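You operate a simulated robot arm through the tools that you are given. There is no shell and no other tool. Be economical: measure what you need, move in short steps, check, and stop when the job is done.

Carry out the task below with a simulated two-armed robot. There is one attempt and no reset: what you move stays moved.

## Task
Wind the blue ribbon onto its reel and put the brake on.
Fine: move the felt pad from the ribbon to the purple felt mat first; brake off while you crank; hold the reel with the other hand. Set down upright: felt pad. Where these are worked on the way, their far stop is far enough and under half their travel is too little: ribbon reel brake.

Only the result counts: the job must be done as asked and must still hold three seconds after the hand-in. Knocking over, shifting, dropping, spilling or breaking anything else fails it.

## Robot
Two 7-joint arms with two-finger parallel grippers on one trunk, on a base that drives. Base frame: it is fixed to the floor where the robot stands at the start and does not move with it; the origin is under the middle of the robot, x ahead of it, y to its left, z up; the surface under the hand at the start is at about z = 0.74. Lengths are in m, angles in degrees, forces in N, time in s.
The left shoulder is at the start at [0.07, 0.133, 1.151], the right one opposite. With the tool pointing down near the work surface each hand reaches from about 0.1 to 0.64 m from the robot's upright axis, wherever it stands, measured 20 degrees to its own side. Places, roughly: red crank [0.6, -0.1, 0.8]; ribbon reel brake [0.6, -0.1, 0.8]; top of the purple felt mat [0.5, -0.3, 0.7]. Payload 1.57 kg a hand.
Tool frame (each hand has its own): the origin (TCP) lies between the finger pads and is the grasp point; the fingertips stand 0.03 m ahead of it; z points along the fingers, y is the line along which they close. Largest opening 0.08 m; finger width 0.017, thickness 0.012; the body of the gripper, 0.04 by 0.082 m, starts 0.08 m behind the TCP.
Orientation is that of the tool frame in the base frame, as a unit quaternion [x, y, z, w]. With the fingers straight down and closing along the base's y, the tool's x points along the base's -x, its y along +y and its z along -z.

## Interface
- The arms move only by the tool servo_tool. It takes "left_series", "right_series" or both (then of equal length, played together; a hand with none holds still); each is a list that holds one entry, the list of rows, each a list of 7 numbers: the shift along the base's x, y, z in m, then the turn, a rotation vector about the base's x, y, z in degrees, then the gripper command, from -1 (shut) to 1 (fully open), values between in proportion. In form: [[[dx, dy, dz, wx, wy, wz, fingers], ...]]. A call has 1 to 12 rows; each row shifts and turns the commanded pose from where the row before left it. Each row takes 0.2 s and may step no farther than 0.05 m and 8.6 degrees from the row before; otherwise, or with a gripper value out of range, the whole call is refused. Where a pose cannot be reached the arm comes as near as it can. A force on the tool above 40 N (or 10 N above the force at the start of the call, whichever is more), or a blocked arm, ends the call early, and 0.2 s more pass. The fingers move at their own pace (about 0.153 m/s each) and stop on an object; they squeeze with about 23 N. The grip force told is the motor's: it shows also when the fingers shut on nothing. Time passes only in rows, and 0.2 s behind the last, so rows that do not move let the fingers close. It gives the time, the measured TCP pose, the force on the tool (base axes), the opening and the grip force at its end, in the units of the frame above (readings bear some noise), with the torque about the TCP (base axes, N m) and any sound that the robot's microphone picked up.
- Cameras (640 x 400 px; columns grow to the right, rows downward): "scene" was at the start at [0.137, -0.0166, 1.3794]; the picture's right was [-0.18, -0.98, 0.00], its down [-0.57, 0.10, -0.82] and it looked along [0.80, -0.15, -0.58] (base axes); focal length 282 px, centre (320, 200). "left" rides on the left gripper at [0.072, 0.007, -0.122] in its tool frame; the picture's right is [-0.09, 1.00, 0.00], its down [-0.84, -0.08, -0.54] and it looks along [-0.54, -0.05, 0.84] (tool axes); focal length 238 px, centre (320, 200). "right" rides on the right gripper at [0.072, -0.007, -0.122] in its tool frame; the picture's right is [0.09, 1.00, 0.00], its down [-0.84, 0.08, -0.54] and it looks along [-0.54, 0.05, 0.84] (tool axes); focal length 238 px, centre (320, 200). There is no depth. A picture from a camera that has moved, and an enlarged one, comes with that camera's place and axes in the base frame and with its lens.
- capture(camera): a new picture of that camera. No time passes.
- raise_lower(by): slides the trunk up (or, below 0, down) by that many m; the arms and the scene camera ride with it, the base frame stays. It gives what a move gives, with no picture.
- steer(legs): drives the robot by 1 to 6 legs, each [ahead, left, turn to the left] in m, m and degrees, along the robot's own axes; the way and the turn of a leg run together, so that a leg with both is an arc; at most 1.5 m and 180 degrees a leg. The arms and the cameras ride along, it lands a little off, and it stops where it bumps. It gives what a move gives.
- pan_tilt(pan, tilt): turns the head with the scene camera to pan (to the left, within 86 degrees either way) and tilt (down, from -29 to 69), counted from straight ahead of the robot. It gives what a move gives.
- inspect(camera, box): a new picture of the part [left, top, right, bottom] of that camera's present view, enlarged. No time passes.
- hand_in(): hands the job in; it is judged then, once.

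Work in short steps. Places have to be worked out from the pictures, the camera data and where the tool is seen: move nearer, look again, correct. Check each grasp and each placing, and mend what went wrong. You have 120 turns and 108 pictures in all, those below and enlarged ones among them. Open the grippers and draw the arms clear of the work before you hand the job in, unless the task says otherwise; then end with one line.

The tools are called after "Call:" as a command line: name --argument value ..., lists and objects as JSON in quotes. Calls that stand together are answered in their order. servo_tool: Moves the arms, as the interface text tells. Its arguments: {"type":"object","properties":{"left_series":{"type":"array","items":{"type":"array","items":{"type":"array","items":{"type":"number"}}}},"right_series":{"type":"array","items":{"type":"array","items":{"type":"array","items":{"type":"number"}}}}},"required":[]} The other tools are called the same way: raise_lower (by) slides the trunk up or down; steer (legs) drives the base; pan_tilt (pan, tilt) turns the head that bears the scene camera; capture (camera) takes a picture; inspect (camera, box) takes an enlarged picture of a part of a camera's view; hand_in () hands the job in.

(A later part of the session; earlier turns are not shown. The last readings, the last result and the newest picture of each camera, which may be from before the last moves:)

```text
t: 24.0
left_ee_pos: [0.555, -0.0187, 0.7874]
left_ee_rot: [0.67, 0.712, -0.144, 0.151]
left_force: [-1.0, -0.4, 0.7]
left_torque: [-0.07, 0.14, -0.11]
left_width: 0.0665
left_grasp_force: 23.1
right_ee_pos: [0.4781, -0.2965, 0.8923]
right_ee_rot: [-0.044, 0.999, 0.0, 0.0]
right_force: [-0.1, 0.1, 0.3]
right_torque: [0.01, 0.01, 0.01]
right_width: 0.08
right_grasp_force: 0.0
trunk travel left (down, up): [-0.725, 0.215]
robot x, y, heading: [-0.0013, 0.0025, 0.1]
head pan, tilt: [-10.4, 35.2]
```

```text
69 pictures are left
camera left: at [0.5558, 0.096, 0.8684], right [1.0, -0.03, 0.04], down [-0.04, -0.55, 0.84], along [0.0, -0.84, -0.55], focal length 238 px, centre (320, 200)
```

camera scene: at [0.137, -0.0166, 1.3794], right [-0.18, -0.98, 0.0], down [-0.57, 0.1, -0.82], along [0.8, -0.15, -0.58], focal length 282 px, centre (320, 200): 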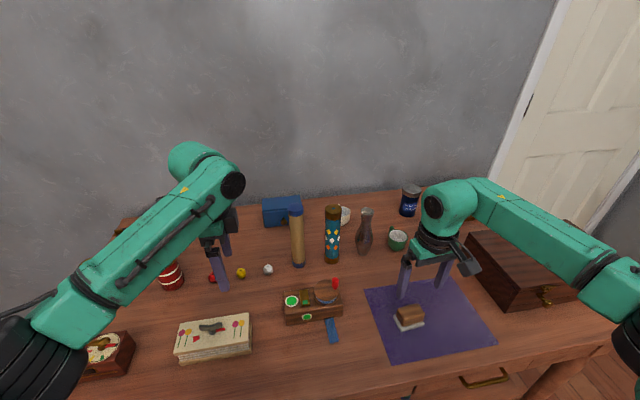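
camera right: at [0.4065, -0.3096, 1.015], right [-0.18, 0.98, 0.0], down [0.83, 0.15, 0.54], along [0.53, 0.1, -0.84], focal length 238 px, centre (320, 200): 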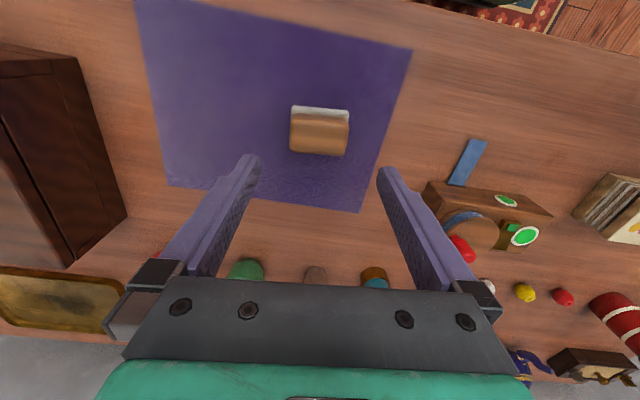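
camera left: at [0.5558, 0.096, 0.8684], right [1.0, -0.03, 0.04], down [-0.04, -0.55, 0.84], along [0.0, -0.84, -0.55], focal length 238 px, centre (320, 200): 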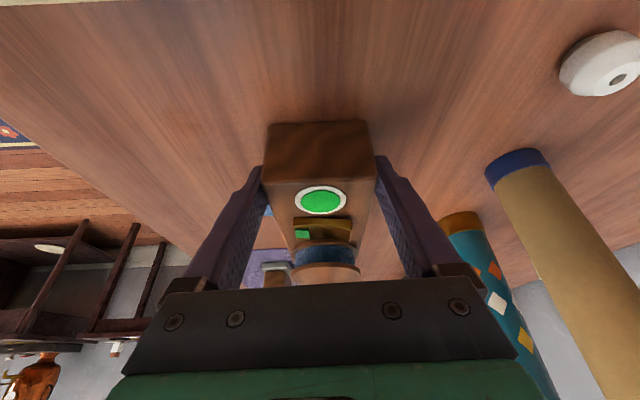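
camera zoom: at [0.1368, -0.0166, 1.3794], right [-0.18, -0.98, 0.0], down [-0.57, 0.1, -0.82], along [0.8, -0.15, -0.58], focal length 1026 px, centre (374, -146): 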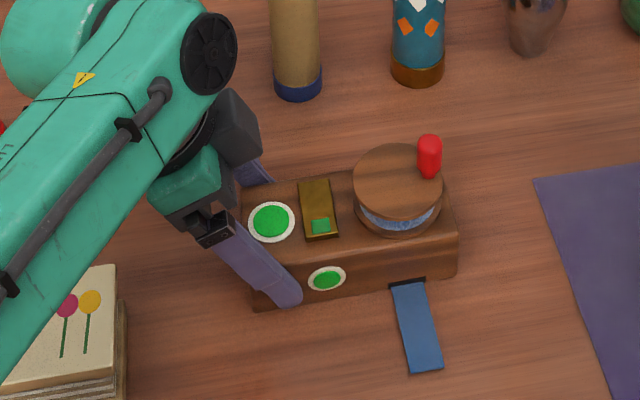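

The left hand holds the box firmly (0.0665 m; box centre x of about 0.555). I place the crank knob at about (0.556, -0.132), z 0.81–0.845, and move the right hand above it.

Call:
servo_tool --right_series '[[[0.01, 0.02, 0.015, 0, 0, -2.5, 0.3], [0.019, 0.04, 0.005, 0, 0, -2.5, 0.3], [0.019, 0.04, 0, 0, 0, 0, 0.3], [0.019, 0.04, 0, 0, 0, 0, 0.3], [0.01, 0.0235, 0, 0, 0, 0, 0.3], [0, 0, -0.02, 0, 0, 0, 0.3], [0, 0, 0, 0, 0, 0, 0.3]]]'

Call:
capture --camera "right"

Call:
inspect --camera "scene" --box '[240, 220, 400, 350]'

```text
t: 25.6
left_ee_pos: [0.5566, -0.0172, 0.7878]
left_ee_rot: [0.671, 0.711, -0.143, 0.151]
left_force: [-0.5, 1.0, -0.8]
left_torque: [-0.18, 0.12, -0.04]
left_width: 0.0661
left_grasp_force: 23.0
right_ee_pos: [0.5549, -0.1328, 0.8928]
right_ee_rot: [0.0, 1.0, 0.0, 0.0]
right_force: [0.4, -0.5, -0.6]
right_torque: [0.0, 0.01, 0.01]
right_width: 0.0519
right_grasp_force: 0.0
trunk travel left (down, up): [-0.725, 0.215]
robot x, y, heading: [-0.0014, 0.0019, 0.3]
head pan, tilt: [-10.4, 35.2]
```

```text
68 pictures are left
camera right: at [0.4832, -0.1404, 1.0149], right [-0.09, 1.0, 0.0], down [0.84, 0.08, 0.54], along [0.54, 0.05, -0.84], focal length 238 px, centre (320, 200)
```

right: 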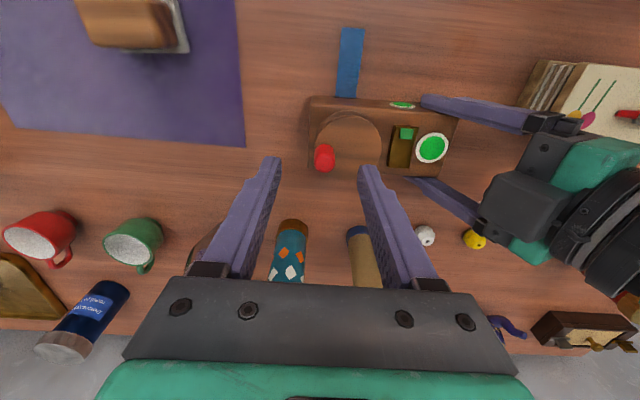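

```text
3.08 times, centred on (320, 285) of scene
camera zoom: at [0.1371, -0.0162, 1.3794], right [-0.18, -0.98, 0.0], down [-0.57, 0.1, -0.82], along [0.8, -0.15, -0.58], focal length 868 px, centre (320, -62)
```

zoom: 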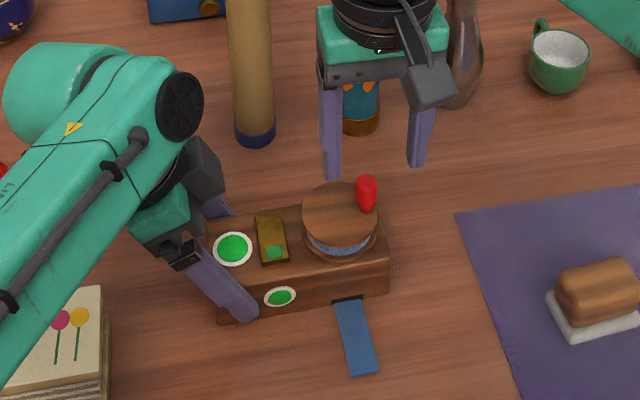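

The knob reads at about (0.559, -0.130). I descend around it and close.

Call:
servo_tool --right_series '[[[0.004, 0.003, -0.02, 0, 0, 0, 0.2], [0, 0, -0.027, 0, 0, 0, 0.2], [0, 0, 0, 0, 0, 0, 0.2]]]'

Call:
inspect --camera "scene" --box '[280, 250, 380, 350]'

Call:
capture --camera "right"

```text
t: 26.4
left_ee_pos: [0.5571, -0.0192, 0.7877]
left_ee_rot: [0.671, 0.712, -0.143, 0.15]
left_force: [-1.0, 1.0, 0.3]
left_torque: [-0.21, 0.13, -0.04]
left_width: 0.0662
left_grasp_force: 23.2
right_ee_pos: [0.5574, -0.132, 0.8461]
right_ee_rot: [0.0, 1.0, 0.0, 0.0]
right_force: [-0.1, -0.1, 0.7]
right_torque: [-0.01, -0.02, 0.0]
right_width: 0.0481
right_grasp_force: 0.0
trunk travel left (down, up): [-0.725, 0.215]
robot x, y, heading: [0.0, 0.0001, 0.1]
head pan, tilt: [-10.4, 35.2]
```

```text
4.00 times, centred on (330, 300) of scene
camera zoom: at [0.137, -0.0161, 1.3794], right [-0.18, -0.98, 0.0], down [-0.57, 0.1, -0.82], along [0.8, -0.15, -0.58], focal length 1128 px, centre (280, -200)
```

zoom: 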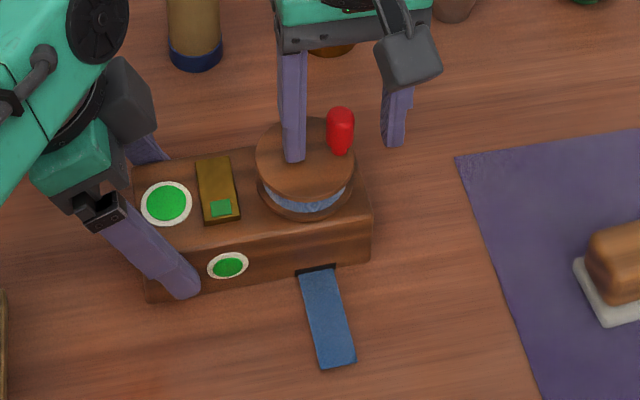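

```text
65 pictures are left
camera right: at [0.4864, -0.1385, 0.9683], right [-0.09, 1.0, 0.0], down [0.84, 0.08, 0.54], along [0.54, 0.05, -0.84], focal length 238 px, centre (320, 200)
```

right: 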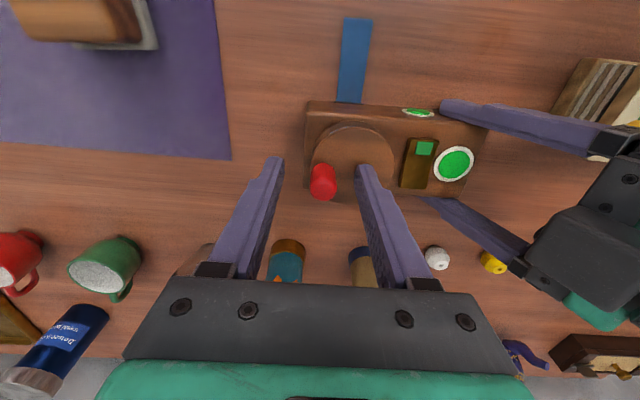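

The knob lies between the fingers. I close on it.

Call:
servo_tool --right_series '[[[0.001, 0, -0.003, 0, 0, 0, 0.2], [0, 0, 0, 0, 0, 0, -0.4], [0, 0, 0, 0, 0, 0, -1], [0, 0, 0, 0, 0, 0, -1]]]'

Call:
inspect --camera "scene" --box '[280, 250, 380, 350]'

```text
t: 27.4
left_ee_pos: [0.5563, -0.0177, 0.7881]
left_ee_rot: [0.672, 0.711, -0.144, 0.151]
left_force: [-1.2, -5.5, -0.8]
left_torque: [-0.06, 0.24, -0.17]
left_width: 0.066
left_grasp_force: 22.8
right_ee_pos: [0.5593, -0.1303, 0.8436]
right_ee_rot: [0.0, 1.0, 0.001, 0.001]
right_force: [2.4, 6.8, 8.5]
right_torque: [0.61, -0.05, -0.06]
right_width: 0.0162
right_grasp_force: 22.1
trunk travel left (down, up): [-0.725, 0.215]
robot x, y, heading: [-0.0064, -0.0005, -0.2]
head pan, tilt: [-10.4, 35.2]
```

```text
4.00 times, centred on (330, 300) of scene
camera zoom: at [0.1362, -0.0158, 1.3795], right [-0.18, -0.98, 0.0], down [-0.57, 0.1, -0.82], along [0.8, -0.15, -0.58], focal length 1128 px, centre (280, -200)
```

zoom: 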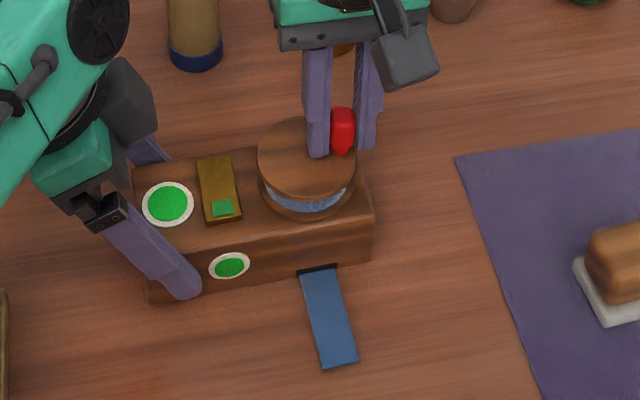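

Knob gripped. I test with a small clockwise turn (about 12 degrees) and watch force and ribbon.

Call:
servo_tool --right_series '[[[-0.003, 0, 0, 0, 0, 0, -1], [-0.003, 0, 0, 0, 0, 0, -1], [0, 0, 0, 0, 0, 0, -1]]]'

Call:
inspect --camera "scene" --box '[280, 250, 380, 350]'

```text
t: 28.2
left_ee_pos: [0.5555, -0.0186, 0.7871]
left_ee_rot: [0.672, 0.711, -0.144, 0.149]
left_force: [-14.3, -4.5, -0.5]
left_torque: [-0.16, 0.41, -1.08]
left_width: 0.0667
left_grasp_force: 23.1
right_ee_pos: [0.5554, -0.1307, 0.8451]
right_ee_rot: [0.001, 1.0, 0.001, 0.003]
right_force: [15.0, 2.1, 10.0]
right_torque: [0.52, -0.96, -0.23]
right_width: 0.0158
right_grasp_force: 22.7
trunk travel left (down, up): [-0.725, 0.215]
robot x, y, heading: [0.0006, 0.0013, -0.0]
head pan, tilt: [-10.4, 35.2]
```

```text
4.00 times, centred on (330, 300) of scene
camera zoom: at [0.1359, -0.0168, 1.3796], right [-0.18, -0.98, 0.0], down [-0.57, 0.1, -0.82], along [0.8, -0.15, -0.58], focal length 1128 px, centre (280, -200)
```

zoom: 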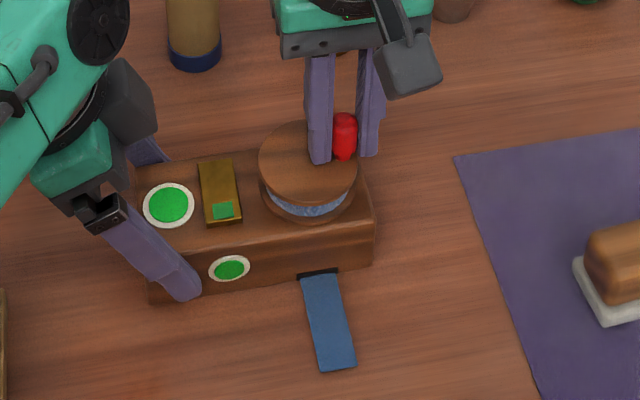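

Blocked clockwise (15 N). I return and test the other way gently.

Call:
servo_tool --right_series '[[[0.003, 0, 0, 0, 0, 0, -1], [0.003, 0, 0, 0, 0, 0, -1], [0.003, 0, 0, 0, 0, 0, -1], [0.002, 0, 0, 0, 0, 0, -1], [0, 0, 0, 0, 0, 0, -1]]]'

Call:
inspect --camera "scene" --box '[280, 250, 380, 350]'

```text
t: 29.4
left_ee_pos: [0.5555, -0.0159, 0.7899]
left_ee_rot: [0.67, 0.713, -0.141, 0.152]
left_force: [12.9, 2.9, -5.3]
left_torque: [0.06, -0.17, 1.11]
left_width: 0.0659
left_grasp_force: 23.1
right_ee_pos: [0.5633, -0.1295, 0.8453]
right_ee_rot: [-0.001, 1.0, -0.001, 0.0]
right_force: [-17.7, 1.0, 18.3]
right_torque: [0.8, 1.05, 0.4]
right_width: 0.0165
right_grasp_force: 23.1
trunk travel left (down, up): [-0.725, 0.215]
robot x, y, heading: [0.0022, 0.0048, -0.0]
head pan, tilt: [-10.4, 35.2]
```

```text
4.00 times, centred on (330, 300) of scene
camera zoom: at [0.1338, -0.0152, 1.3798], right [-0.18, -0.98, 0.0], down [-0.56, 0.1, -0.82], along [0.81, -0.15, -0.57], focal length 1128 px, centre (280, -200)
```

zoom: 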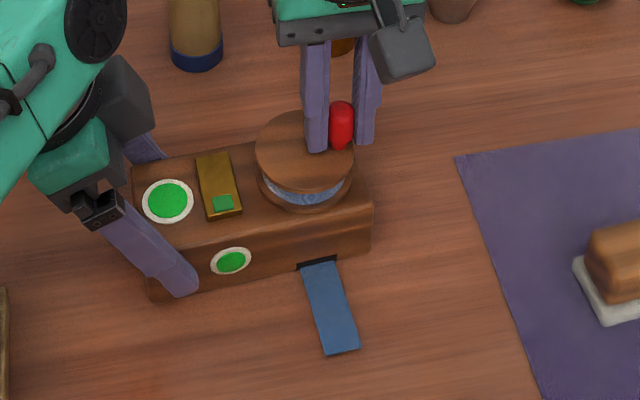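

Blocked both ways: the brake is on now (green = on), so the raised far end of the rocker has to be pressed first. I return to neutral, release the knob and rise.

Call:
servo_tool --right_series '[[[-0.003, 0, 0, 0, 0, 0, -1], [-0.002, 0, 0, 0, 0, 0, -1], [0, 0, 0, 0, 0, 0, 0.2], [0, 0, 0, 0, 0, 0, 0.2], [0, 0, 0.03, 0, 0, 0, 0.2], [0, 0, 0.04, 0, 0, 0, 0.2], [0, 0, 0, 0, 0, 0, 0.2]]]'

Call:
capture --camera "right"

```text
t: 31.0
left_ee_pos: [0.5557, -0.0194, 0.7881]
left_ee_rot: [0.672, 0.711, -0.143, 0.15]
left_force: [-0.8, -1.9, 3.1]
left_torque: [0.18, -0.14, -0.02]
left_width: 0.066
left_grasp_force: 23.1
right_ee_pos: [0.558, -0.1326, 0.9153]
right_ee_rot: [0.001, 1.0, 0.0, 0.0]
right_force: [0.5, 0.9, -0.9]
right_torque: [0.02, 0.01, 0.0]
right_width: 0.0479
right_grasp_force: 0.1
trunk travel left (down, up): [-0.725, 0.215]
robot x, y, heading: [0.002, -0.0027, -0.2]
head pan, tilt: [-10.4, 35.2]
```

```text
61 pictures are left
camera right: at [0.4859, -0.1389, 1.0362], right [-0.09, 1.0, 0.0], down [0.84, 0.08, 0.54], along [0.54, 0.05, -0.84], focal length 238 px, centre (320, 200)
```

right: 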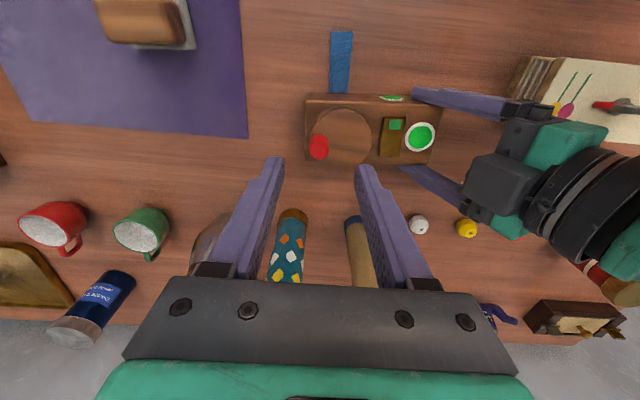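

The rocker spans x 0.538–0.578 at y -0.056. I close the right fingers, tilt the hand 15 degrees away from the left arm and hover the tips over the far end.

Call:
servo_tool --right_series '[[[0.004, 0.01, 0.005, 7.5, 0, 0, -1], [0.005, 0.03, 0, 7.5, 0, 0, -1], [0.005, 0.029, -0.015, 0, 0, 0, -1], [0, 0, -0.03, 0, 0, 0, -1], [0, 0, 0, 0, 0, 0, -1]]]'

Call:
inspect --camera "right" --box '[220, 60, 460, 260]'

Call:
inspect --camera "scene" --box '[270, 240, 370, 330]'

Call:
capture --camera "left"

```text
t: 32.2
left_ee_pos: [0.5563, -0.0178, 0.7877]
left_ee_rot: [0.671, 0.712, -0.142, 0.151]
left_force: [-1.3, -1.1, 4.7]
left_torque: [0.09, -0.15, -0.05]
left_width: 0.0657
left_grasp_force: 22.8
right_ee_pos: [0.5754, -0.0613, 0.8736]
right_ee_rot: [0.0, 0.991, 0.131, 0.0]
right_force: [-0.1, 0.5, 0.4]
right_torque: [0.05, 0.01, -0.01]
right_width: 0.0002
right_grasp_force: 21.1
trunk travel left (down, up): [-0.725, 0.215]
robot x, y, heading: [-0.0011, 0.0031, 0.0]
head pan, tilt: [-10.4, 35.2]
```

```text
2.00 times, centred on (340, 160) of right
camera zoom: at [0.5032, -0.0995, 0.9901], right [-0.09, 0.96, 0.26], down [0.84, -0.07, 0.54], along [0.54, 0.27, -0.8], focal length 477 px, centre (280, 280)
```

zoom: 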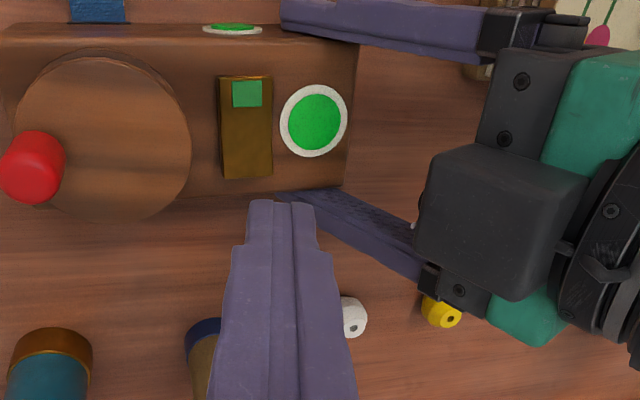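

```text
4.44 times, centred on (320, 285) of scene
camera zoom: at [0.1359, -0.0165, 1.3795], right [-0.18, -0.98, 0.0], down [-0.57, 0.1, -0.82], along [0.8, -0.15, -0.58], focal length 1254 px, centre (320, -178)
```

zoom: 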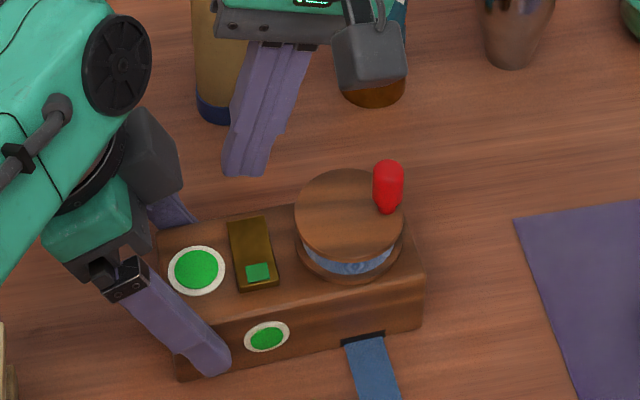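

```text
58 pictures are left
camera left: at [0.5554, 0.0964, 0.8691], right [1.0, -0.03, 0.04], down [-0.04, -0.55, 0.84], along [0.0, -0.84, -0.55], focal length 238 px, centre (320, 200)
```

left: 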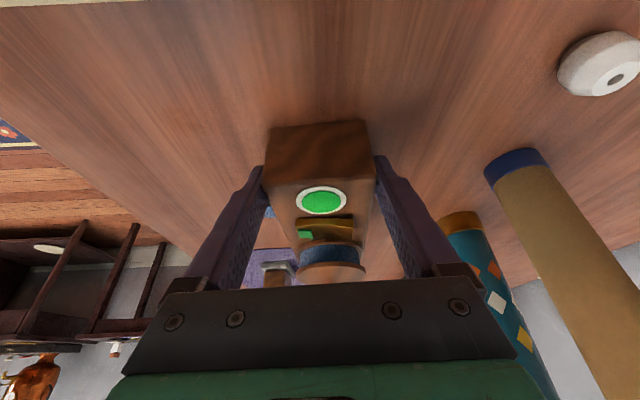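

The tip is at about (0.575, -0.0535, 0.845), the rocker's far end near x 0.577. I shift slightly and descend in small steps until pressing.

Call:
servo_tool --right_series '[[[-0.004, -0.001, -0.02, 0, 0, 0, -1], [0, 0, -0.02, 0, 0, 0, -1], [0, 0, -0.003, 0, 0, 0, -1], [0, 0, -0.003, 0, 0, 0, -1], [0, 0, -0.002, 0, 0, 0, -1], [0, 0, 0, 0, 0, 0, -1]]]'

Call:
inspect --camera "scene" --box '[270, 240, 370, 330]'

Call:
inspect --camera "left" --box '[260, 160, 390, 260]'

```text
t: 33.6
left_ee_pos: [0.556, -0.0178, 0.7887]
left_ee_rot: [0.67, 0.713, -0.142, 0.151]
left_force: [10.8, 0.9, -5.2]
left_torque: [-0.36, -0.28, 0.76]
left_width: 0.0659
left_grasp_force: 23.2
right_ee_pos: [0.5714, -0.0625, 0.8295]
right_ee_rot: [0.0, 0.991, 0.132, 0.003]
right_force: [-1.0, -4.4, 29.7]
right_torque: [-0.2, 0.22, 0.06]
right_width: 0.0
right_grasp_force: 20.7
trunk travel left (down, up): [-0.725, 0.215]
robot x, y, heading: [-0.0009, 0.0001, -0.1]
head pan, tilt: [-10.4, 35.2]
```

```text
4.44 times, centred on (320, 285) of scene
camera zoom: at [0.135, -0.0169, 1.3798], right [-0.18, -0.98, 0.0], down [-0.57, 0.1, -0.82], along [0.8, -0.15, -0.57], focal length 1254 px, centre (320, -178)
```

zoom: 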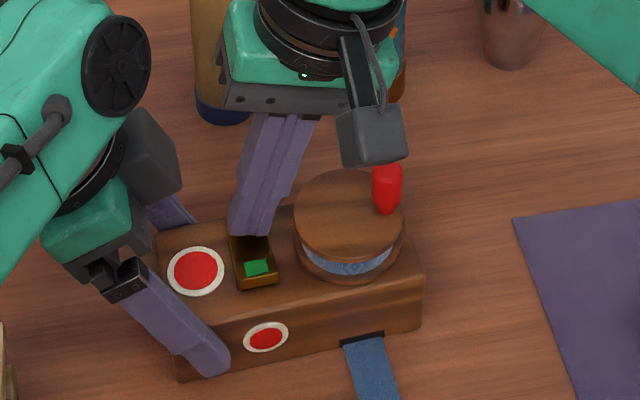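

```text
4.00 times, centred on (325, 210) of left
camera zoom: at [0.5548, 0.0964, 0.8691], right [1.0, -0.02, 0.04], down [-0.04, -0.55, 0.83], along [0.0, -0.84, -0.55], focal length 953 px, centre (300, 160)
```

zoom: 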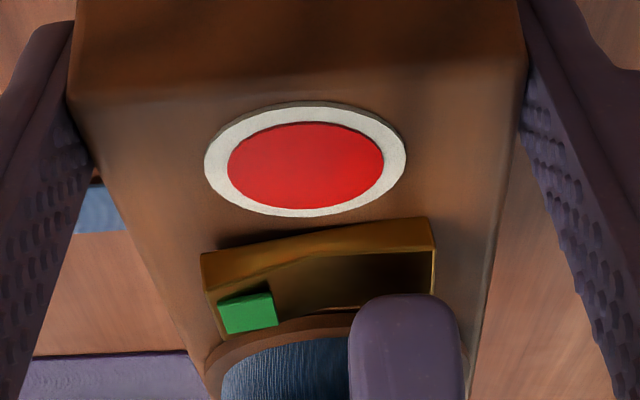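

The lamps turned red and the rocker flipped: brake off. I rise, straighten the hand and go back above the knob.

Call:
servo_tool --right_series '[[[0, 0, 0.02, 0, 0, 0, -1], [0, 0, 0.04, 0, 0, 0, -1], [0, 0, 0.03, 0, 0, 0, -1], [-0.004, -0.034, 0, -7.5, 0, 0, -0.2], [-0.006, -0.034, 0, -7.5, 0, 0, 0.2], [0, 0, -0.03, 0, 0, 0, 0.2], [0, 0, 0, 0, 0, 0, 0.2]]]'

Call:
capture --camera "right"

```text
t: 35.2
left_ee_pos: [0.5553, -0.0185, 0.7883]
left_ee_rot: [0.672, 0.711, -0.143, 0.151]
left_force: [-2.9, -0.8, 3.0]
left_torque: [0.21, -0.1, -0.01]
left_width: 0.0661
left_grasp_force: 22.7
right_ee_pos: [0.5601, -0.1313, 0.885]
right_ee_rot: [0.0, 1.0, 0.0, 0.001]
right_force: [0.2, 0.6, 0.2]
right_torque: [-0.03, -0.01, 0.0]
right_width: 0.0477
right_grasp_force: 0.1
trunk travel left (down, up): [-0.725, 0.215]
robot x, y, heading: [-0.0005, -0.0011, -0.1]
head pan, tilt: [-10.4, 35.2]
```

```text
55 pictures are left
camera right: at [0.4879, -0.1381, 1.0072], right [-0.09, 1.0, 0.0], down [0.84, 0.08, 0.54], along [0.54, 0.05, -0.84], focal length 238 px, centre (320, 200)
```

right: 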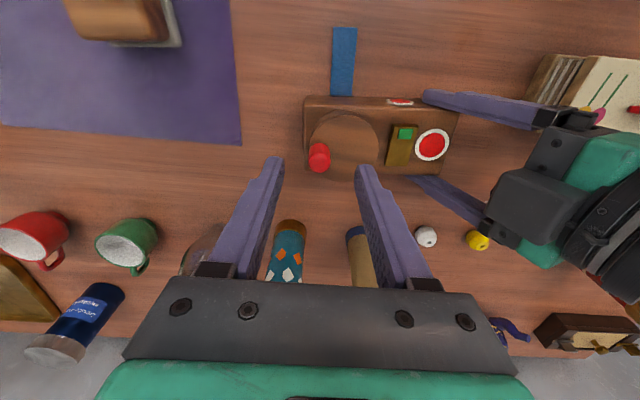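

Knob at about (0.560, -0.132). I descend and grip it.

Call:
servo_tool --right_series '[[[0, -0.001, -0.02, 0, 0, 0, 0.2], [0, 0, -0.02, 0, 0, 0, 0.2], [0, 0, 0, 0, 0, 0, 0.2], [0, 0, 0, 0, 0, 0, -0.4], [0, 0, 0, 0, 0, 0, -1], [0, 0, 0, 0, 0, 0, -1]]]'

```text
t: 36.6
left_ee_pos: [0.5565, -0.0194, 0.7875]
left_ee_rot: [0.671, 0.711, -0.144, 0.152]
left_force: [0.3, -9.1, 2.6]
left_torque: [0.57, 0.08, 0.1]
left_width: 0.0658
left_grasp_force: 22.9
right_ee_pos: [0.5601, -0.1323, 0.8449]
right_ee_rot: [-0.001, 1.0, 0.0, 0.001]
right_force: [-1.2, 8.9, -0.5]
right_torque: [-0.23, -0.04, 0.05]
right_width: 0.0163
right_grasp_force: 23.6
trunk travel left (down, up): [-0.725, 0.215]
robot x, y, heading: [0.0004, 0.0005, -0.0]
head pan, tilt: [-10.4, 35.2]
```

Gripped. Small clockwise test, about 15 degrees.

Call:
servo_tool --right_series '[[[-0.003, 0.0005, 0, 0, 0, 0, -1], [-0.003, 0.0005, 0, 0, 0, 0, -1], [-0.003, 0, 0, 0, 0, 0, -1], [0, 0, 0, 0, 0, 0, -1]]]'

Call:
inspect --camera "scene" --box '[280, 250, 380, 350]'

```text
t: 37.6
left_ee_pos: [0.5567, -0.0183, 0.7877]
left_ee_rot: [0.671, 0.712, -0.143, 0.15]
left_force: [-8.5, -5.3, 8.9]
left_torque: [-0.42, 0.25, -0.71]
left_width: 0.0658
left_grasp_force: 22.8
right_ee_pos: [0.5513, -0.133, 0.846]
right_ee_rot: [0.001, 1.0, 0.0, -0.001]
right_force: [7.0, 3.5, -4.8]
right_torque: [-0.01, -0.36, -0.06]
right_width: 0.0158
right_grasp_force: 22.7
trunk travel left (down, up): [-0.725, 0.215]
robot x, y, heading: [0.0006, 0.0014, 0.1]
head pan, tilt: [-10.4, 35.2]
```

```text
4.00 times, centred on (330, 300) of scene
camera zoom: at [0.1363, -0.0172, 1.3795], right [-0.18, -0.98, 0.0], down [-0.57, 0.1, -0.82], along [0.8, -0.15, -0.58], focal length 1128 px, centre (280, -200)
```

zoom: 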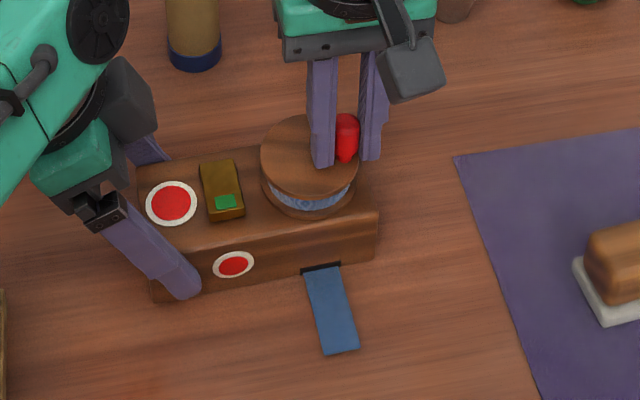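

It turns, and the ribbon shortens: clockwise winds. I continue along the arc of about 23 mm radius round (0.555, -0.109).

Call:
servo_tool --right_series '[[[-0.0028, 0.0014, 0, 0, 0, 0, -1], [-0.0029, 0.0014, 0, 0, 0, 0, -1], [-0.0026, 0.0016, 0, 0, 0, 0, -1], [-0.0026, 0.0016, 0, 0, 0, 0, -1], [-0.0021, 0.0022, 0, 0, 0, 0, -1], [-0.0021, 0.0022, 0, 0, 0, 0, -1], [0, 0, 0, 0, 0, 0, -1]]]'

Call:
inspect --camera "scene" --box '[280, 250, 380, 350]'

```text
t: 39.2
left_ee_pos: [0.5569, -0.017, 0.7876]
left_ee_rot: [0.67, 0.713, -0.141, 0.15]
left_force: [1.9, 12.8, 3.4]
left_torque: [0.19, -0.21, 0.15]
left_width: 0.0661
left_grasp_force: 23.3
right_ee_pos: [0.5347, -0.1216, 0.8465]
right_ee_rot: [-0.001, 1.0, 0.0, -0.001]
right_force: [-2.7, -12.4, 0.8]
right_torque: [-0.52, 0.6, -0.22]
right_width: 0.0158
right_grasp_force: 23.1
trunk travel left (down, up): [-0.725, 0.215]
robot x, y, heading: [0.0009, -0.0022, 0.0]
head pan, tilt: [-10.4, 35.2]
```

```text
4.00 times, centred on (330, 300) of scene
camera zoom: at [0.1361, -0.0166, 1.3795], right [-0.18, -0.98, 0.0], down [-0.57, 0.1, -0.82], along [0.8, -0.15, -0.58], focal length 1128 px, centre (280, -200)
```

zoom: 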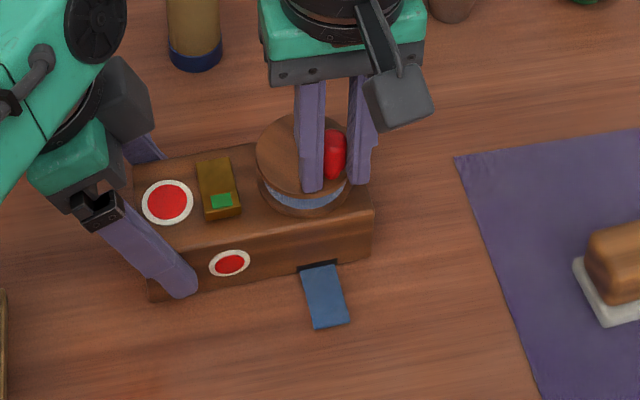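

The ribbon is down to about 63%. I continue the arc to about 60 degrees further.

Call:
servo_tool --right_series '[[[-0.0016, 0.0019, 0, 0, 0, 0, -1], [-0.0016, 0.002, 0, 0, 0, 0, -1], [-0.0007, 0.0028, 0, 0, 0, 0, -1], [-0.0006, 0.0029, 0, 0, 0, 0, -1], [0.0001, 0.0029, 0, 0, 0, 0, -1], [0.0001, 0.003, 0, 0, 0, 0, -1], [0.0009, 0.0028, 0, 0, 0, 0, -1], [0.0009, 0.0028, 0, 0, 0, 0, -1], [0, 0, 0, 0, 0, 0, -1]]]'

Call:
inspect --camera "scene" --box '[280, 250, 380, 350]'

```text
t: 41.2
left_ee_pos: [0.5564, -0.0204, 0.7888]
left_ee_rot: [0.671, 0.711, -0.143, 0.152]
left_force: [8.6, -6.6, -0.2]
left_torque: [-0.23, -0.05, 0.67]
left_width: 0.0671
left_grasp_force: 23.3
right_ee_pos: [0.534, -0.0986, 0.8473]
right_ee_rot: [-0.001, 1.0, 0.001, 0.001]
right_force: [-11.3, 4.5, 3.6]
right_torque: [0.11, 0.29, 0.02]
right_width: 0.0
right_grasp_force: 21.5
trunk travel left (down, up): [-0.725, 0.215]
robot x, y, heading: [0.0005, 0.0007, 0.1]
head pan, tilt: [-10.4, 35.2]
```

```text
4.00 times, centred on (330, 300) of scene
camera zoom: at [0.1361, -0.0169, 1.3795], right [-0.18, -0.98, 0.0], down [-0.57, 0.1, -0.82], along [0.8, -0.15, -0.58], focal length 1128 px, centre (280, -200)
```

zoom: 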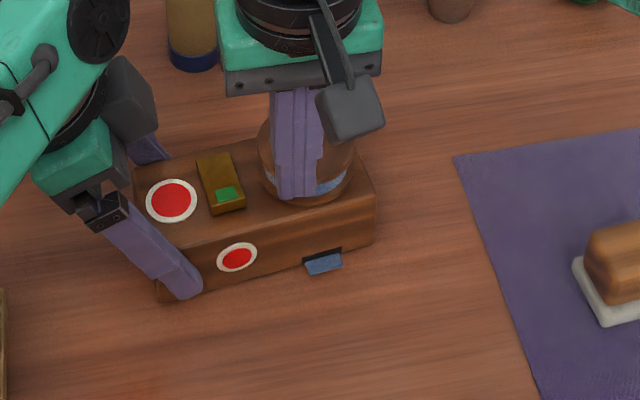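

The knob slipped from the fingers, but the ribbon is almost in (a short stub remains). I rise and look.

Call:
servo_tool --right_series '[[[-0.003, 0, 0, 0, 0, 0, -1], [-0.003, 0, 0.005, 0, 0, 0, -1], [0, -0.01, 0.03, 0, 0, 0, -1], [0, -0.01, 0.03, 0, 0, 0, 0.2], [0, 0, 0, 0, 0, 0, 0.2]]]'

Call:
capture --camera "right"

Call:
inspect --camera "scene" --box '[280, 250, 380, 350]'

```text
t: 42.4
left_ee_pos: [0.5561, -0.0186, 0.7879]
left_ee_rot: [0.67, 0.712, -0.143, 0.15]
left_force: [0.2, -0.7, 3.4]
left_torque: [0.06, -0.2, 0.04]
left_width: 0.0668
left_grasp_force: 23.2
right_ee_pos: [0.5268, -0.1198, 0.912]
right_ee_rot: [0.001, 1.0, 0.0, 0.0]
right_force: [-0.3, 0.1, -0.2]
right_torque: [0.05, -0.02, 0.01]
right_width: 0.048
right_grasp_force: 0.1
trunk travel left (down, up): [-0.725, 0.215]
robot x, y, heading: [-0.0018, -0.0018, -0.0]
head pan, tilt: [-10.4, 35.2]
```

```text
51 pictures are left
camera right: at [0.4544, -0.1259, 1.0336], right [-0.09, 1.0, 0.0], down [0.84, 0.08, 0.54], along [0.54, 0.05, -0.84], focal length 238 px, centre (320, 200)
```

right: 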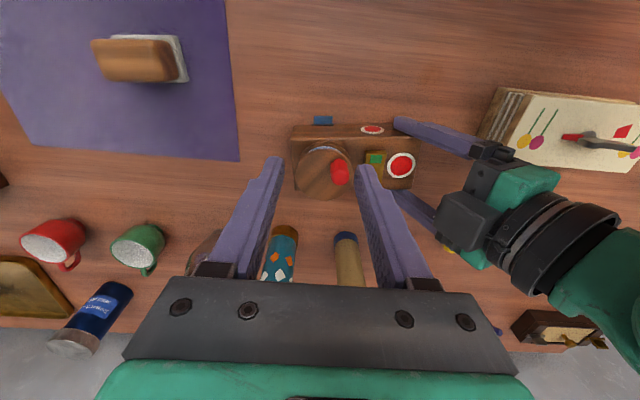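

```text
4.00 times, centred on (330, 300) of scene
camera zoom: at [0.1361, -0.0169, 1.3795], right [-0.18, -0.98, 0.0], down [-0.57, 0.1, -0.82], along [0.8, -0.15, -0.58], focal length 1128 px, centre (280, -200)
```

zoom: 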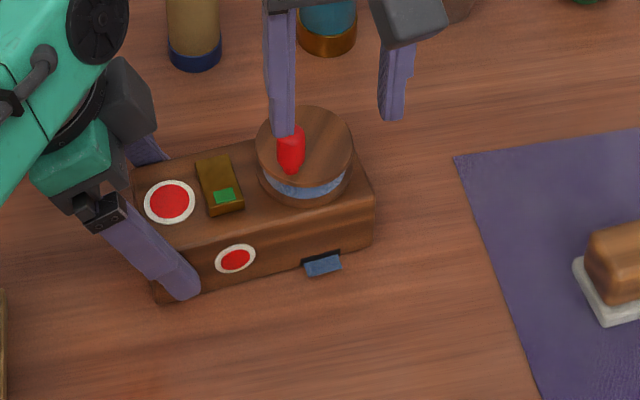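

The knob is now at about (0.549, -0.100); the reel centre looks to be near (0.560, -0.112). I regrip the knob there.

Call:
servo_tool --right_series '[[[0.022, 0.02, 0, 0, 0, 0, 0.1], [0, 0, -0.025, 0, 0, 0, 0.1], [0, 0, -0.02, 0, 0, 0, 0.1], [0, 0, 0, 0, 0, 0, 0.1]]]'

Call:
inspect --camera "right" --box '[230, 80, 430, 240]'

```text
t: 43.4
left_ee_pos: [0.557, -0.0173, 0.7894]
left_ee_rot: [0.671, 0.712, -0.142, 0.15]
left_force: [-2.3, 0.9, 2.4]
left_torque: [0.34, -0.05, 0.07]
left_width: 0.0664
left_grasp_force: 23.1
right_ee_pos: [0.5494, -0.0991, 0.8659]
right_ee_rot: [0.0, 1.0, 0.001, 0.0]
right_force: [0.1, 0.2, 0.1]
right_torque: [0.01, 0.0, -0.04]
right_width: 0.0438
right_grasp_force: 0.0
trunk travel left (down, up): [-0.725, 0.215]
robot x, y, heading: [0.0005, 0.0, -0.1]
head pan, tilt: [-10.4, 35.2]
```

```text
2.50 times, centred on (330, 160) of right
camera zoom: at [0.4771, -0.1064, 0.9866], right [-0.09, 1.0, 0.0], down [0.84, 0.08, 0.54], along [0.54, 0.05, -0.84], focal length 596 px, centre (295, 300)
```

zoom: 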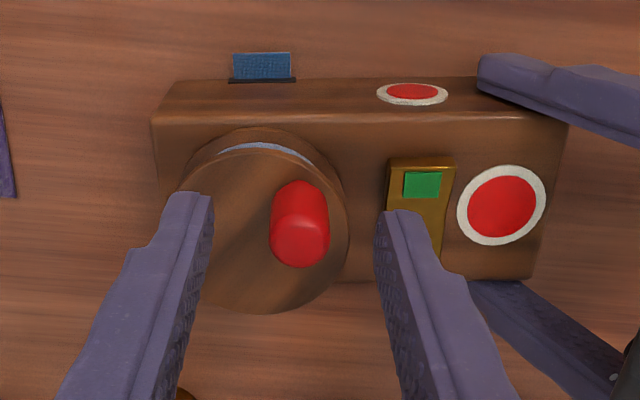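

Knob at (0.5515, -0.098), orbit radius about 17 mm round (0.563, -0.109). I descend, grip, and turn about 40 degrees more clockwise.

Call:
servo_tool --right_series '[[[0.002, 0.001, -0.01, 0, 0, 0, 0.1], [0, 0, -0.012, 0, 0, 0, 0.1], [0, 0, 0, 0, 0, 0, -0.4], [0, 0, 0, 0, 0, 0, -1], [0, 0, 0, 0, 0, 0, -1], [0.0021, 0.0018, 0, 0, 0, 0, -1], [0.0021, 0.0018, 0, 0, 0, 0, -1], [0.0027, 0.001, 0, 0, 0, 0, -1], [0.0027, 0.0009, 0, 0, 0, 0, -1], [0, 0, 0, 0, 0, 0, -1]]]'

Call:
inspect --camera "scene" --box '[280, 250, 380, 350]'

Call:
capture --camera "right"

```text
t: 45.6
left_ee_pos: [0.5561, -0.0157, 0.7893]
left_ee_rot: [0.671, 0.713, -0.14, 0.151]
left_force: [18.9, 17.1, -3.0]
left_torque: [0.33, -0.47, 1.53]
left_width: 0.0682
left_grasp_force: 22.5
right_ee_pos: [0.5585, -0.0958, 0.8449]
right_ee_rot: [0.001, 1.0, -0.002, -0.001]
right_force: [-17.3, -19.3, 22.7]
right_torque: [-0.19, 0.75, -0.43]
right_width: 0.0158
right_grasp_force: 23.1
trunk travel left (down, up): [-0.725, 0.215]
robot x, y, heading: [-0.0004, -0.0004, -0.0]
head pan, tilt: [-10.4, 35.2]
```

```text
4.00 times, centred on (330, 300) of scene
camera zoom: at [0.1342, -0.0168, 1.3798], right [-0.18, -0.98, 0.0], down [-0.56, 0.1, -0.82], along [0.81, -0.15, -0.57], focal length 1128 px, centre (280, -200)
```

zoom: 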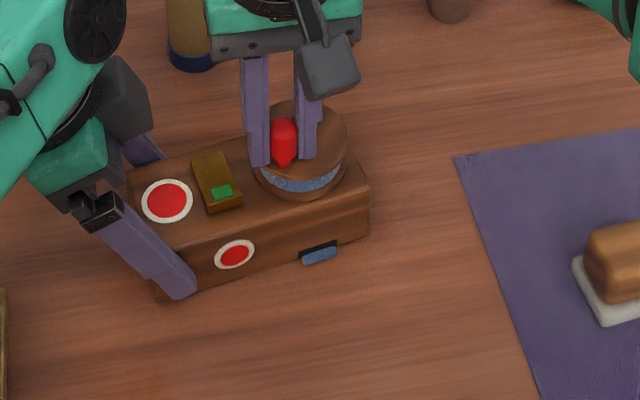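

```text
47 pictures are left
camera right: at [0.4877, -0.1012, 0.9672], right [-0.09, 1.0, 0.0], down [0.84, 0.08, 0.54], along [0.54, 0.04, -0.84], focal length 238 px, centre (320, 200)
```

right: 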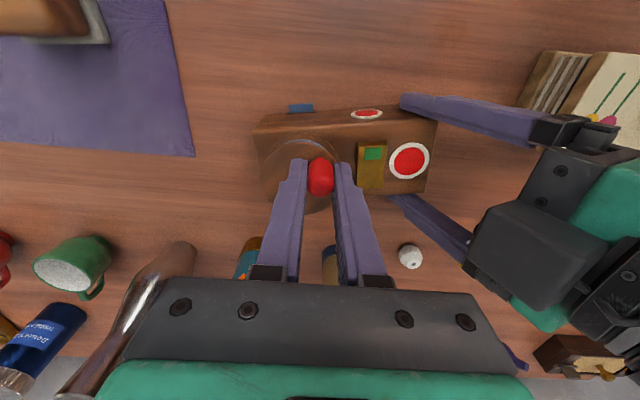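

Force rose to about 25 N tangential: maybe the end stop, or a bind. I look closely at the stub.

Call:
inspect --camera "scene" --box '[325, 290, 375, 330]'

Call:
inspect --camera "right" --box '[250, 90, 390, 220]'

```text
10.00 times, centred on (350, 310) of scene
camera zoom: at [0.1342, -0.0168, 1.3798], right [-0.18, -0.98, 0.0], down [-0.56, 0.1, -0.82], along [0.81, -0.15, -0.57], focal length 2821 px, centre (20, -900)
```

zoom: 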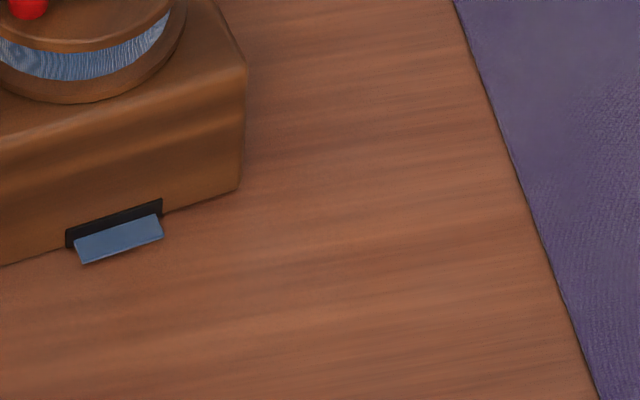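

```text
3.08 times, centred on (320, 155) of right
camera zoom: at [0.4877, -0.1012, 0.9672], right [-0.09, 1.0, 0.0], down [0.84, 0.08, 0.54], along [0.54, 0.04, -0.84], focal length 733 px, centre (320, 338)
```

zoom: 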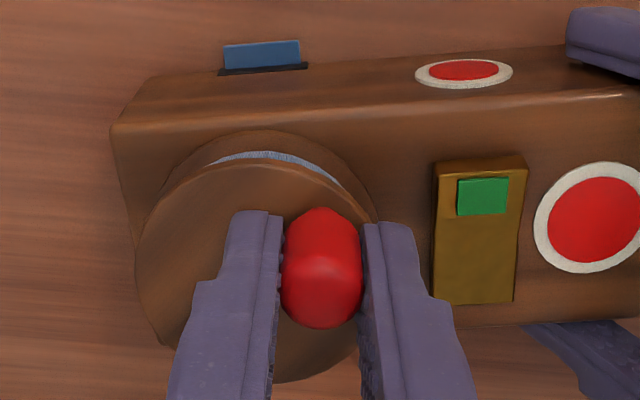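

A stub of about 7 mm remains. The knob is now at about 113 degrees, so the pull must go mostly along +x; I correct inward in y and push on in small steps.

Call:
servo_tool --right_series '[[[0.001, -0.0015, 0, 0, 0, 0, -1], [0.002, 0, 0, 0, 0, 0, -1], [0.001, 0, 0, 0, 0, 0, -1], [0, 0, 0, 0, 0, 0, -1]]]'

Call:
inspect --camera "right" --box '[250, 90, 390, 220]'

```text
t: 46.6
left_ee_pos: [0.5566, -0.0174, 0.789]
left_ee_rot: [0.671, 0.712, -0.139, 0.151]
left_force: [22.9, 14.7, -0.8]
left_torque: [0.57, -0.53, 1.67]
left_width: 0.0686
left_grasp_force: 22.7
right_ee_pos: [0.5634, -0.0951, 0.846]
right_ee_rot: [0.001, 1.0, -0.001, -0.001]
right_force: [-21.0, -13.4, 20.7]
right_torque: [-0.33, 0.97, -0.45]
right_width: 0.0158
right_grasp_force: 22.4
trunk travel left (down, up): [-0.725, 0.215]
robot x, y, heading: [0.0016, 0.0044, 0.1]
head pan, tilt: [-10.4, 35.2]
```

```text
3.08 times, centred on (320, 155) of right
camera zoom: at [0.4905, -0.1015, 0.9674], right [-0.09, 1.0, 0.0], down [0.84, 0.08, 0.54], along [0.54, 0.05, -0.84], focal length 733 px, centre (320, 338)
```

zoom: 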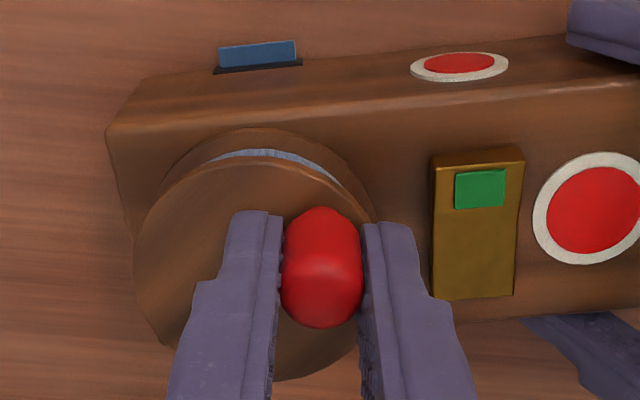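

The box yaws rather than the crank turning, and there is 20 N upward force on the hand, perhaps fingertips rubbing the disc. I back off, raise the hand 4 mm and retry.

Call:
servo_tool --right_series '[[[-0.004, 0, 0.001, 0, 0, 0, -1], [-0.002, -0.001, 0.003, 0, 0, 0, -1], [0, 0, 0, 0, 0, 0, -1]]]'

Call:
inspect --camera "right" --box '[250, 90, 390, 220]'

```text
t: 47.4
left_ee_pos: [0.5552, -0.0192, 0.7883]
left_ee_rot: [0.672, 0.71, -0.144, 0.152]
left_force: [1.6, 10.5, 14.1]
left_torque: [-0.32, -0.5, 0.51]
left_width: 0.0677
left_grasp_force: 22.8
right_ee_pos: [0.5577, -0.0964, 0.8481]
right_ee_rot: [-0.001, 1.0, -0.002, -0.001]
right_force: [-2.9, -9.9, -10.0]
right_torque: [-0.89, 0.63, -0.15]
right_width: 0.016
right_grasp_force: 23.1
trunk travel left (down, up): [-0.725, 0.215]
robot x, y, heading: [0.0008, -0.0028, 0.1]
head pan, tilt: [-10.4, 35.2]
```

```text
3.08 times, centred on (320, 155) of right
camera zoom: at [0.4863, -0.1023, 0.9694], right [-0.09, 1.0, 0.0], down [0.84, 0.08, 0.54], along [0.54, 0.05, -0.84], focal length 733 px, centre (320, 338)
```

zoom: 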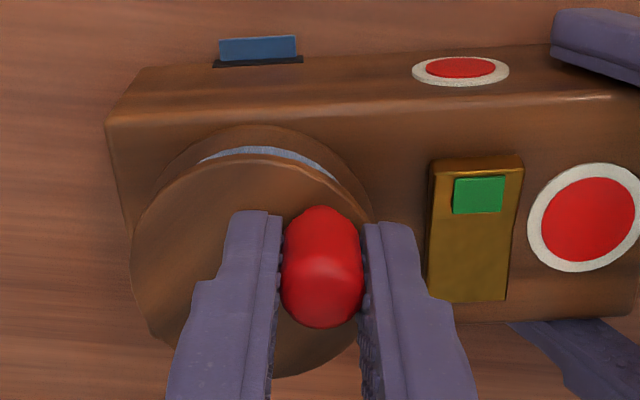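

Now I lower 2 mm to be neutral, ease y, and push along +x in small steps.

Call:
servo_tool --right_series '[[[0, -0.001, -0.0015, 0, 0, 0, -1], [0.002, -0.0003, 0, 0, 0, 0, -1], [0.002, -0.0003, 0, 0, 0, 0, -1], [0, 0, 0, 0, 0, 0, -1]]]'

Call:
inspect --camera "right" --box '[250, 90, 390, 220]'

```text
t: 48.4
left_ee_pos: [0.5572, -0.0196, 0.7878]
left_ee_rot: [0.672, 0.71, -0.144, 0.151]
left_force: [13.1, -5.6, 6.0]
left_torque: [0.55, -0.12, 0.97]
left_width: 0.0681
left_grasp_force: 22.8
right_ee_pos: [0.5626, -0.0954, 0.847]
right_ee_rot: [-0.001, 1.0, 0.001, 0.0]
right_force: [-13.1, 3.8, -1.8]
right_torque: [-0.5, 0.69, -0.09]
right_width: 0.0158
right_grasp_force: 22.7
trunk travel left (down, up): [-0.725, 0.215]
robot x, y, heading: [-0.0034, 0.002, -0.0]
head pan, tilt: [-10.4, 35.2]
```

```text
3.08 times, centred on (320, 155) of right
camera zoom: at [0.4915, -0.1035, 0.9691], right [-0.09, 1.0, 0.0], down [0.84, 0.08, 0.54], along [0.54, 0.05, -0.84], focal length 733 px, centre (320, 338)
```

zoom: 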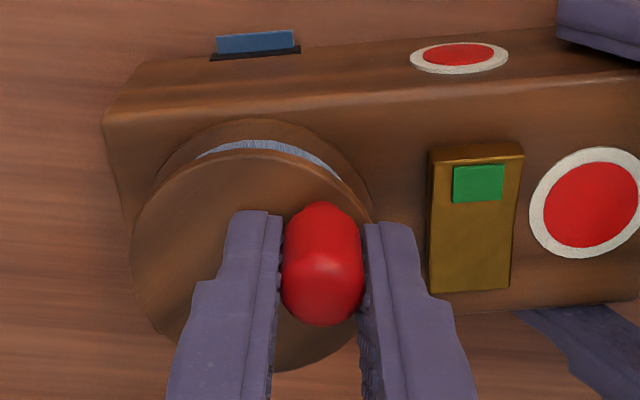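

Call:
servo_tool --right_series '[[[0.002, -0.0005, 0, 0, 0, 0, -1], [0.002, -0.0005, 0, 0, 0, 0, -1], [0.002, -0.0005, 0, 0, 0, 0, -1], [0, 0, 0, 0, 0, 0, -1]]]'

Call:
inspect --camera "right" --box '[250, 90, 390, 220]'

Call:
inspect --camera "scene" --box '[280, 250, 380, 350]'

```text
t: 49.4
left_ee_pos: [0.5536, -0.0206, 0.7881]
left_ee_rot: [0.671, 0.711, -0.143, 0.152]
left_force: [14.0, -12.0, 0.7]
left_torque: [0.36, 0.1, 0.79]
left_width: 0.0695
left_grasp_force: 23.0
right_ee_pos: [0.5681, -0.0965, 0.8483]
right_ee_rot: [0.0, 1.0, 0.001, 0.001]
right_force: [-16.2, 10.9, 6.5]
right_torque: [-0.28, 0.54, -0.07]
right_width: 0.0157
right_grasp_force: 23.0
trunk travel left (down, up): [-0.725, 0.215]
robot x, y, heading: [0.0039, -0.0004, -0.1]
head pan, tilt: [-10.4, 35.2]
```

```text
3.08 times, centred on (320, 155) of right
camera zoom: at [0.496, -0.1043, 0.97], right [-0.09, 1.0, 0.0], down [0.84, 0.08, 0.54], along [0.54, 0.05, -0.84], focal length 733 px, centre (320, 338)
```

zoom: 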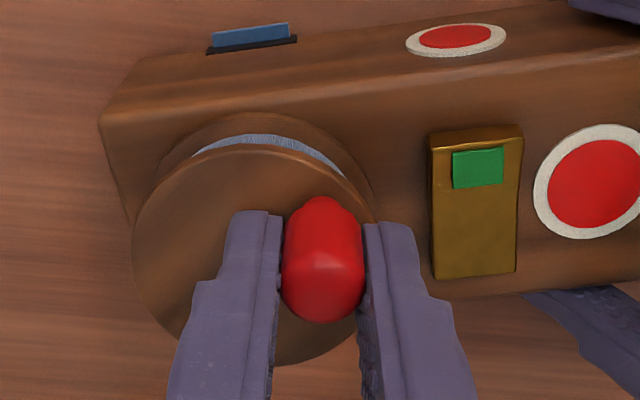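

```text
4.00 times, centred on (330, 300) of scene
camera zoom: at [0.1346, -0.0164, 1.3797], right [-0.18, -0.98, 0.0], down [-0.57, 0.1, -0.82], along [0.8, -0.15, -0.57], focal length 1128 px, centre (280, -200)
```

zoom: 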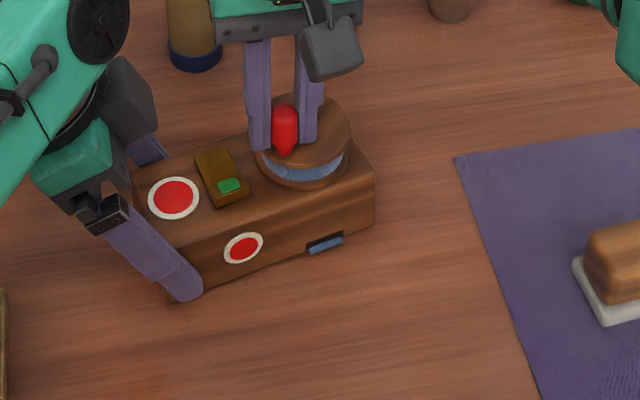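

The crank barely moves while the box yaws in the left grip (long lever). Better: turn the reel disc itself (about 55 mm) by a pure twist. I back off, release the knob, rise and look.

Call:
servo_tool --right_series '[[[-0.003, 0, 0, 0, 0, 0, -1], [0, 0, 0, 0, 0, 0, 0.2], [0, 0, 0, 0, 0, 0, 0.2], [0, 0, 0.03, 0, 0, 0, 0.2], [-0.01, 0, 0.04, 0, 0, 0, 1], [0, 0, 0, 0, 0, 0, 1]]]'

Call:
inspect --camera "right" --box '[240, 80, 420, 220]'

Call:
inspect --camera "scene" --box '[280, 250, 380, 350]'

```text
t: 50.8
left_ee_pos: [0.5568, -0.0184, 0.787]
left_ee_rot: [0.671, 0.712, -0.144, 0.151]
left_force: [1.0, -0.6, -3.6]
left_torque: [0.19, 0.0, -0.02]
left_width: 0.0681
left_grasp_force: 23.2
right_ee_pos: [0.5587, -0.1003, 0.9152]
right_ee_rot: [0.0, 1.0, 0.0, -0.001]
right_force: [0.0, -0.2, -0.1]
right_torque: [0.05, 0.0, -0.01]
right_width: 0.0799
right_grasp_force: 0.0
trunk travel left (down, up): [-0.725, 0.215]
robot x, y, heading: [-0.0016, 0.0021, -0.3]
head pan, tilt: [-10.4, 35.2]
```

```text
2.86 times, centred on (330, 150) of right
camera zoom: at [0.4862, -0.1067, 1.0365], right [-0.09, 1.0, 0.0], down [0.84, 0.08, 0.54], along [0.54, 0.05, -0.84], focal length 681 px, centre (291, 343)
```

zoom: 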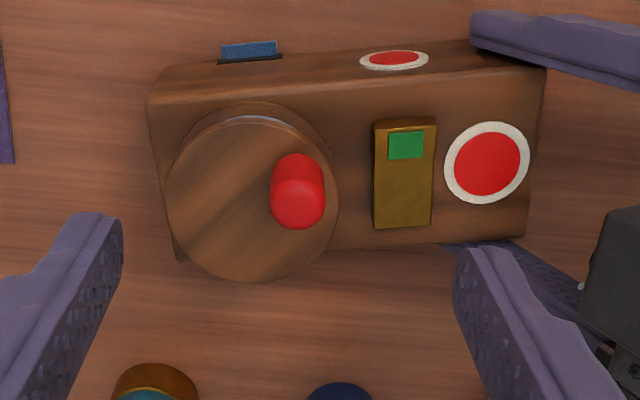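

```text
4.00 times, centred on (330, 300) of scene
camera zoom: at [0.1383, -0.0165, 1.3792], right [-0.18, -0.98, 0.0], down [-0.57, 0.1, -0.82], along [0.8, -0.15, -0.58], focal length 1128 px, centre (280, -200)
```

zoom: 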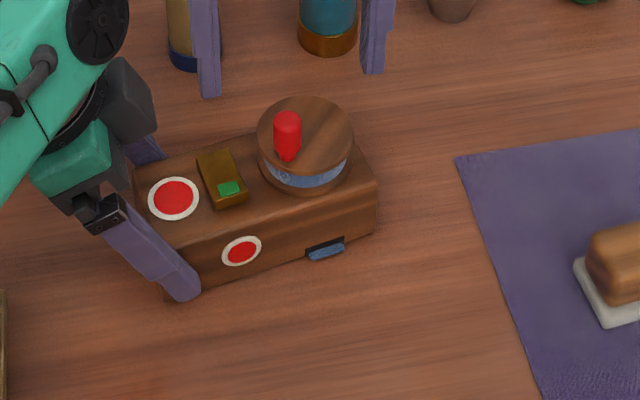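

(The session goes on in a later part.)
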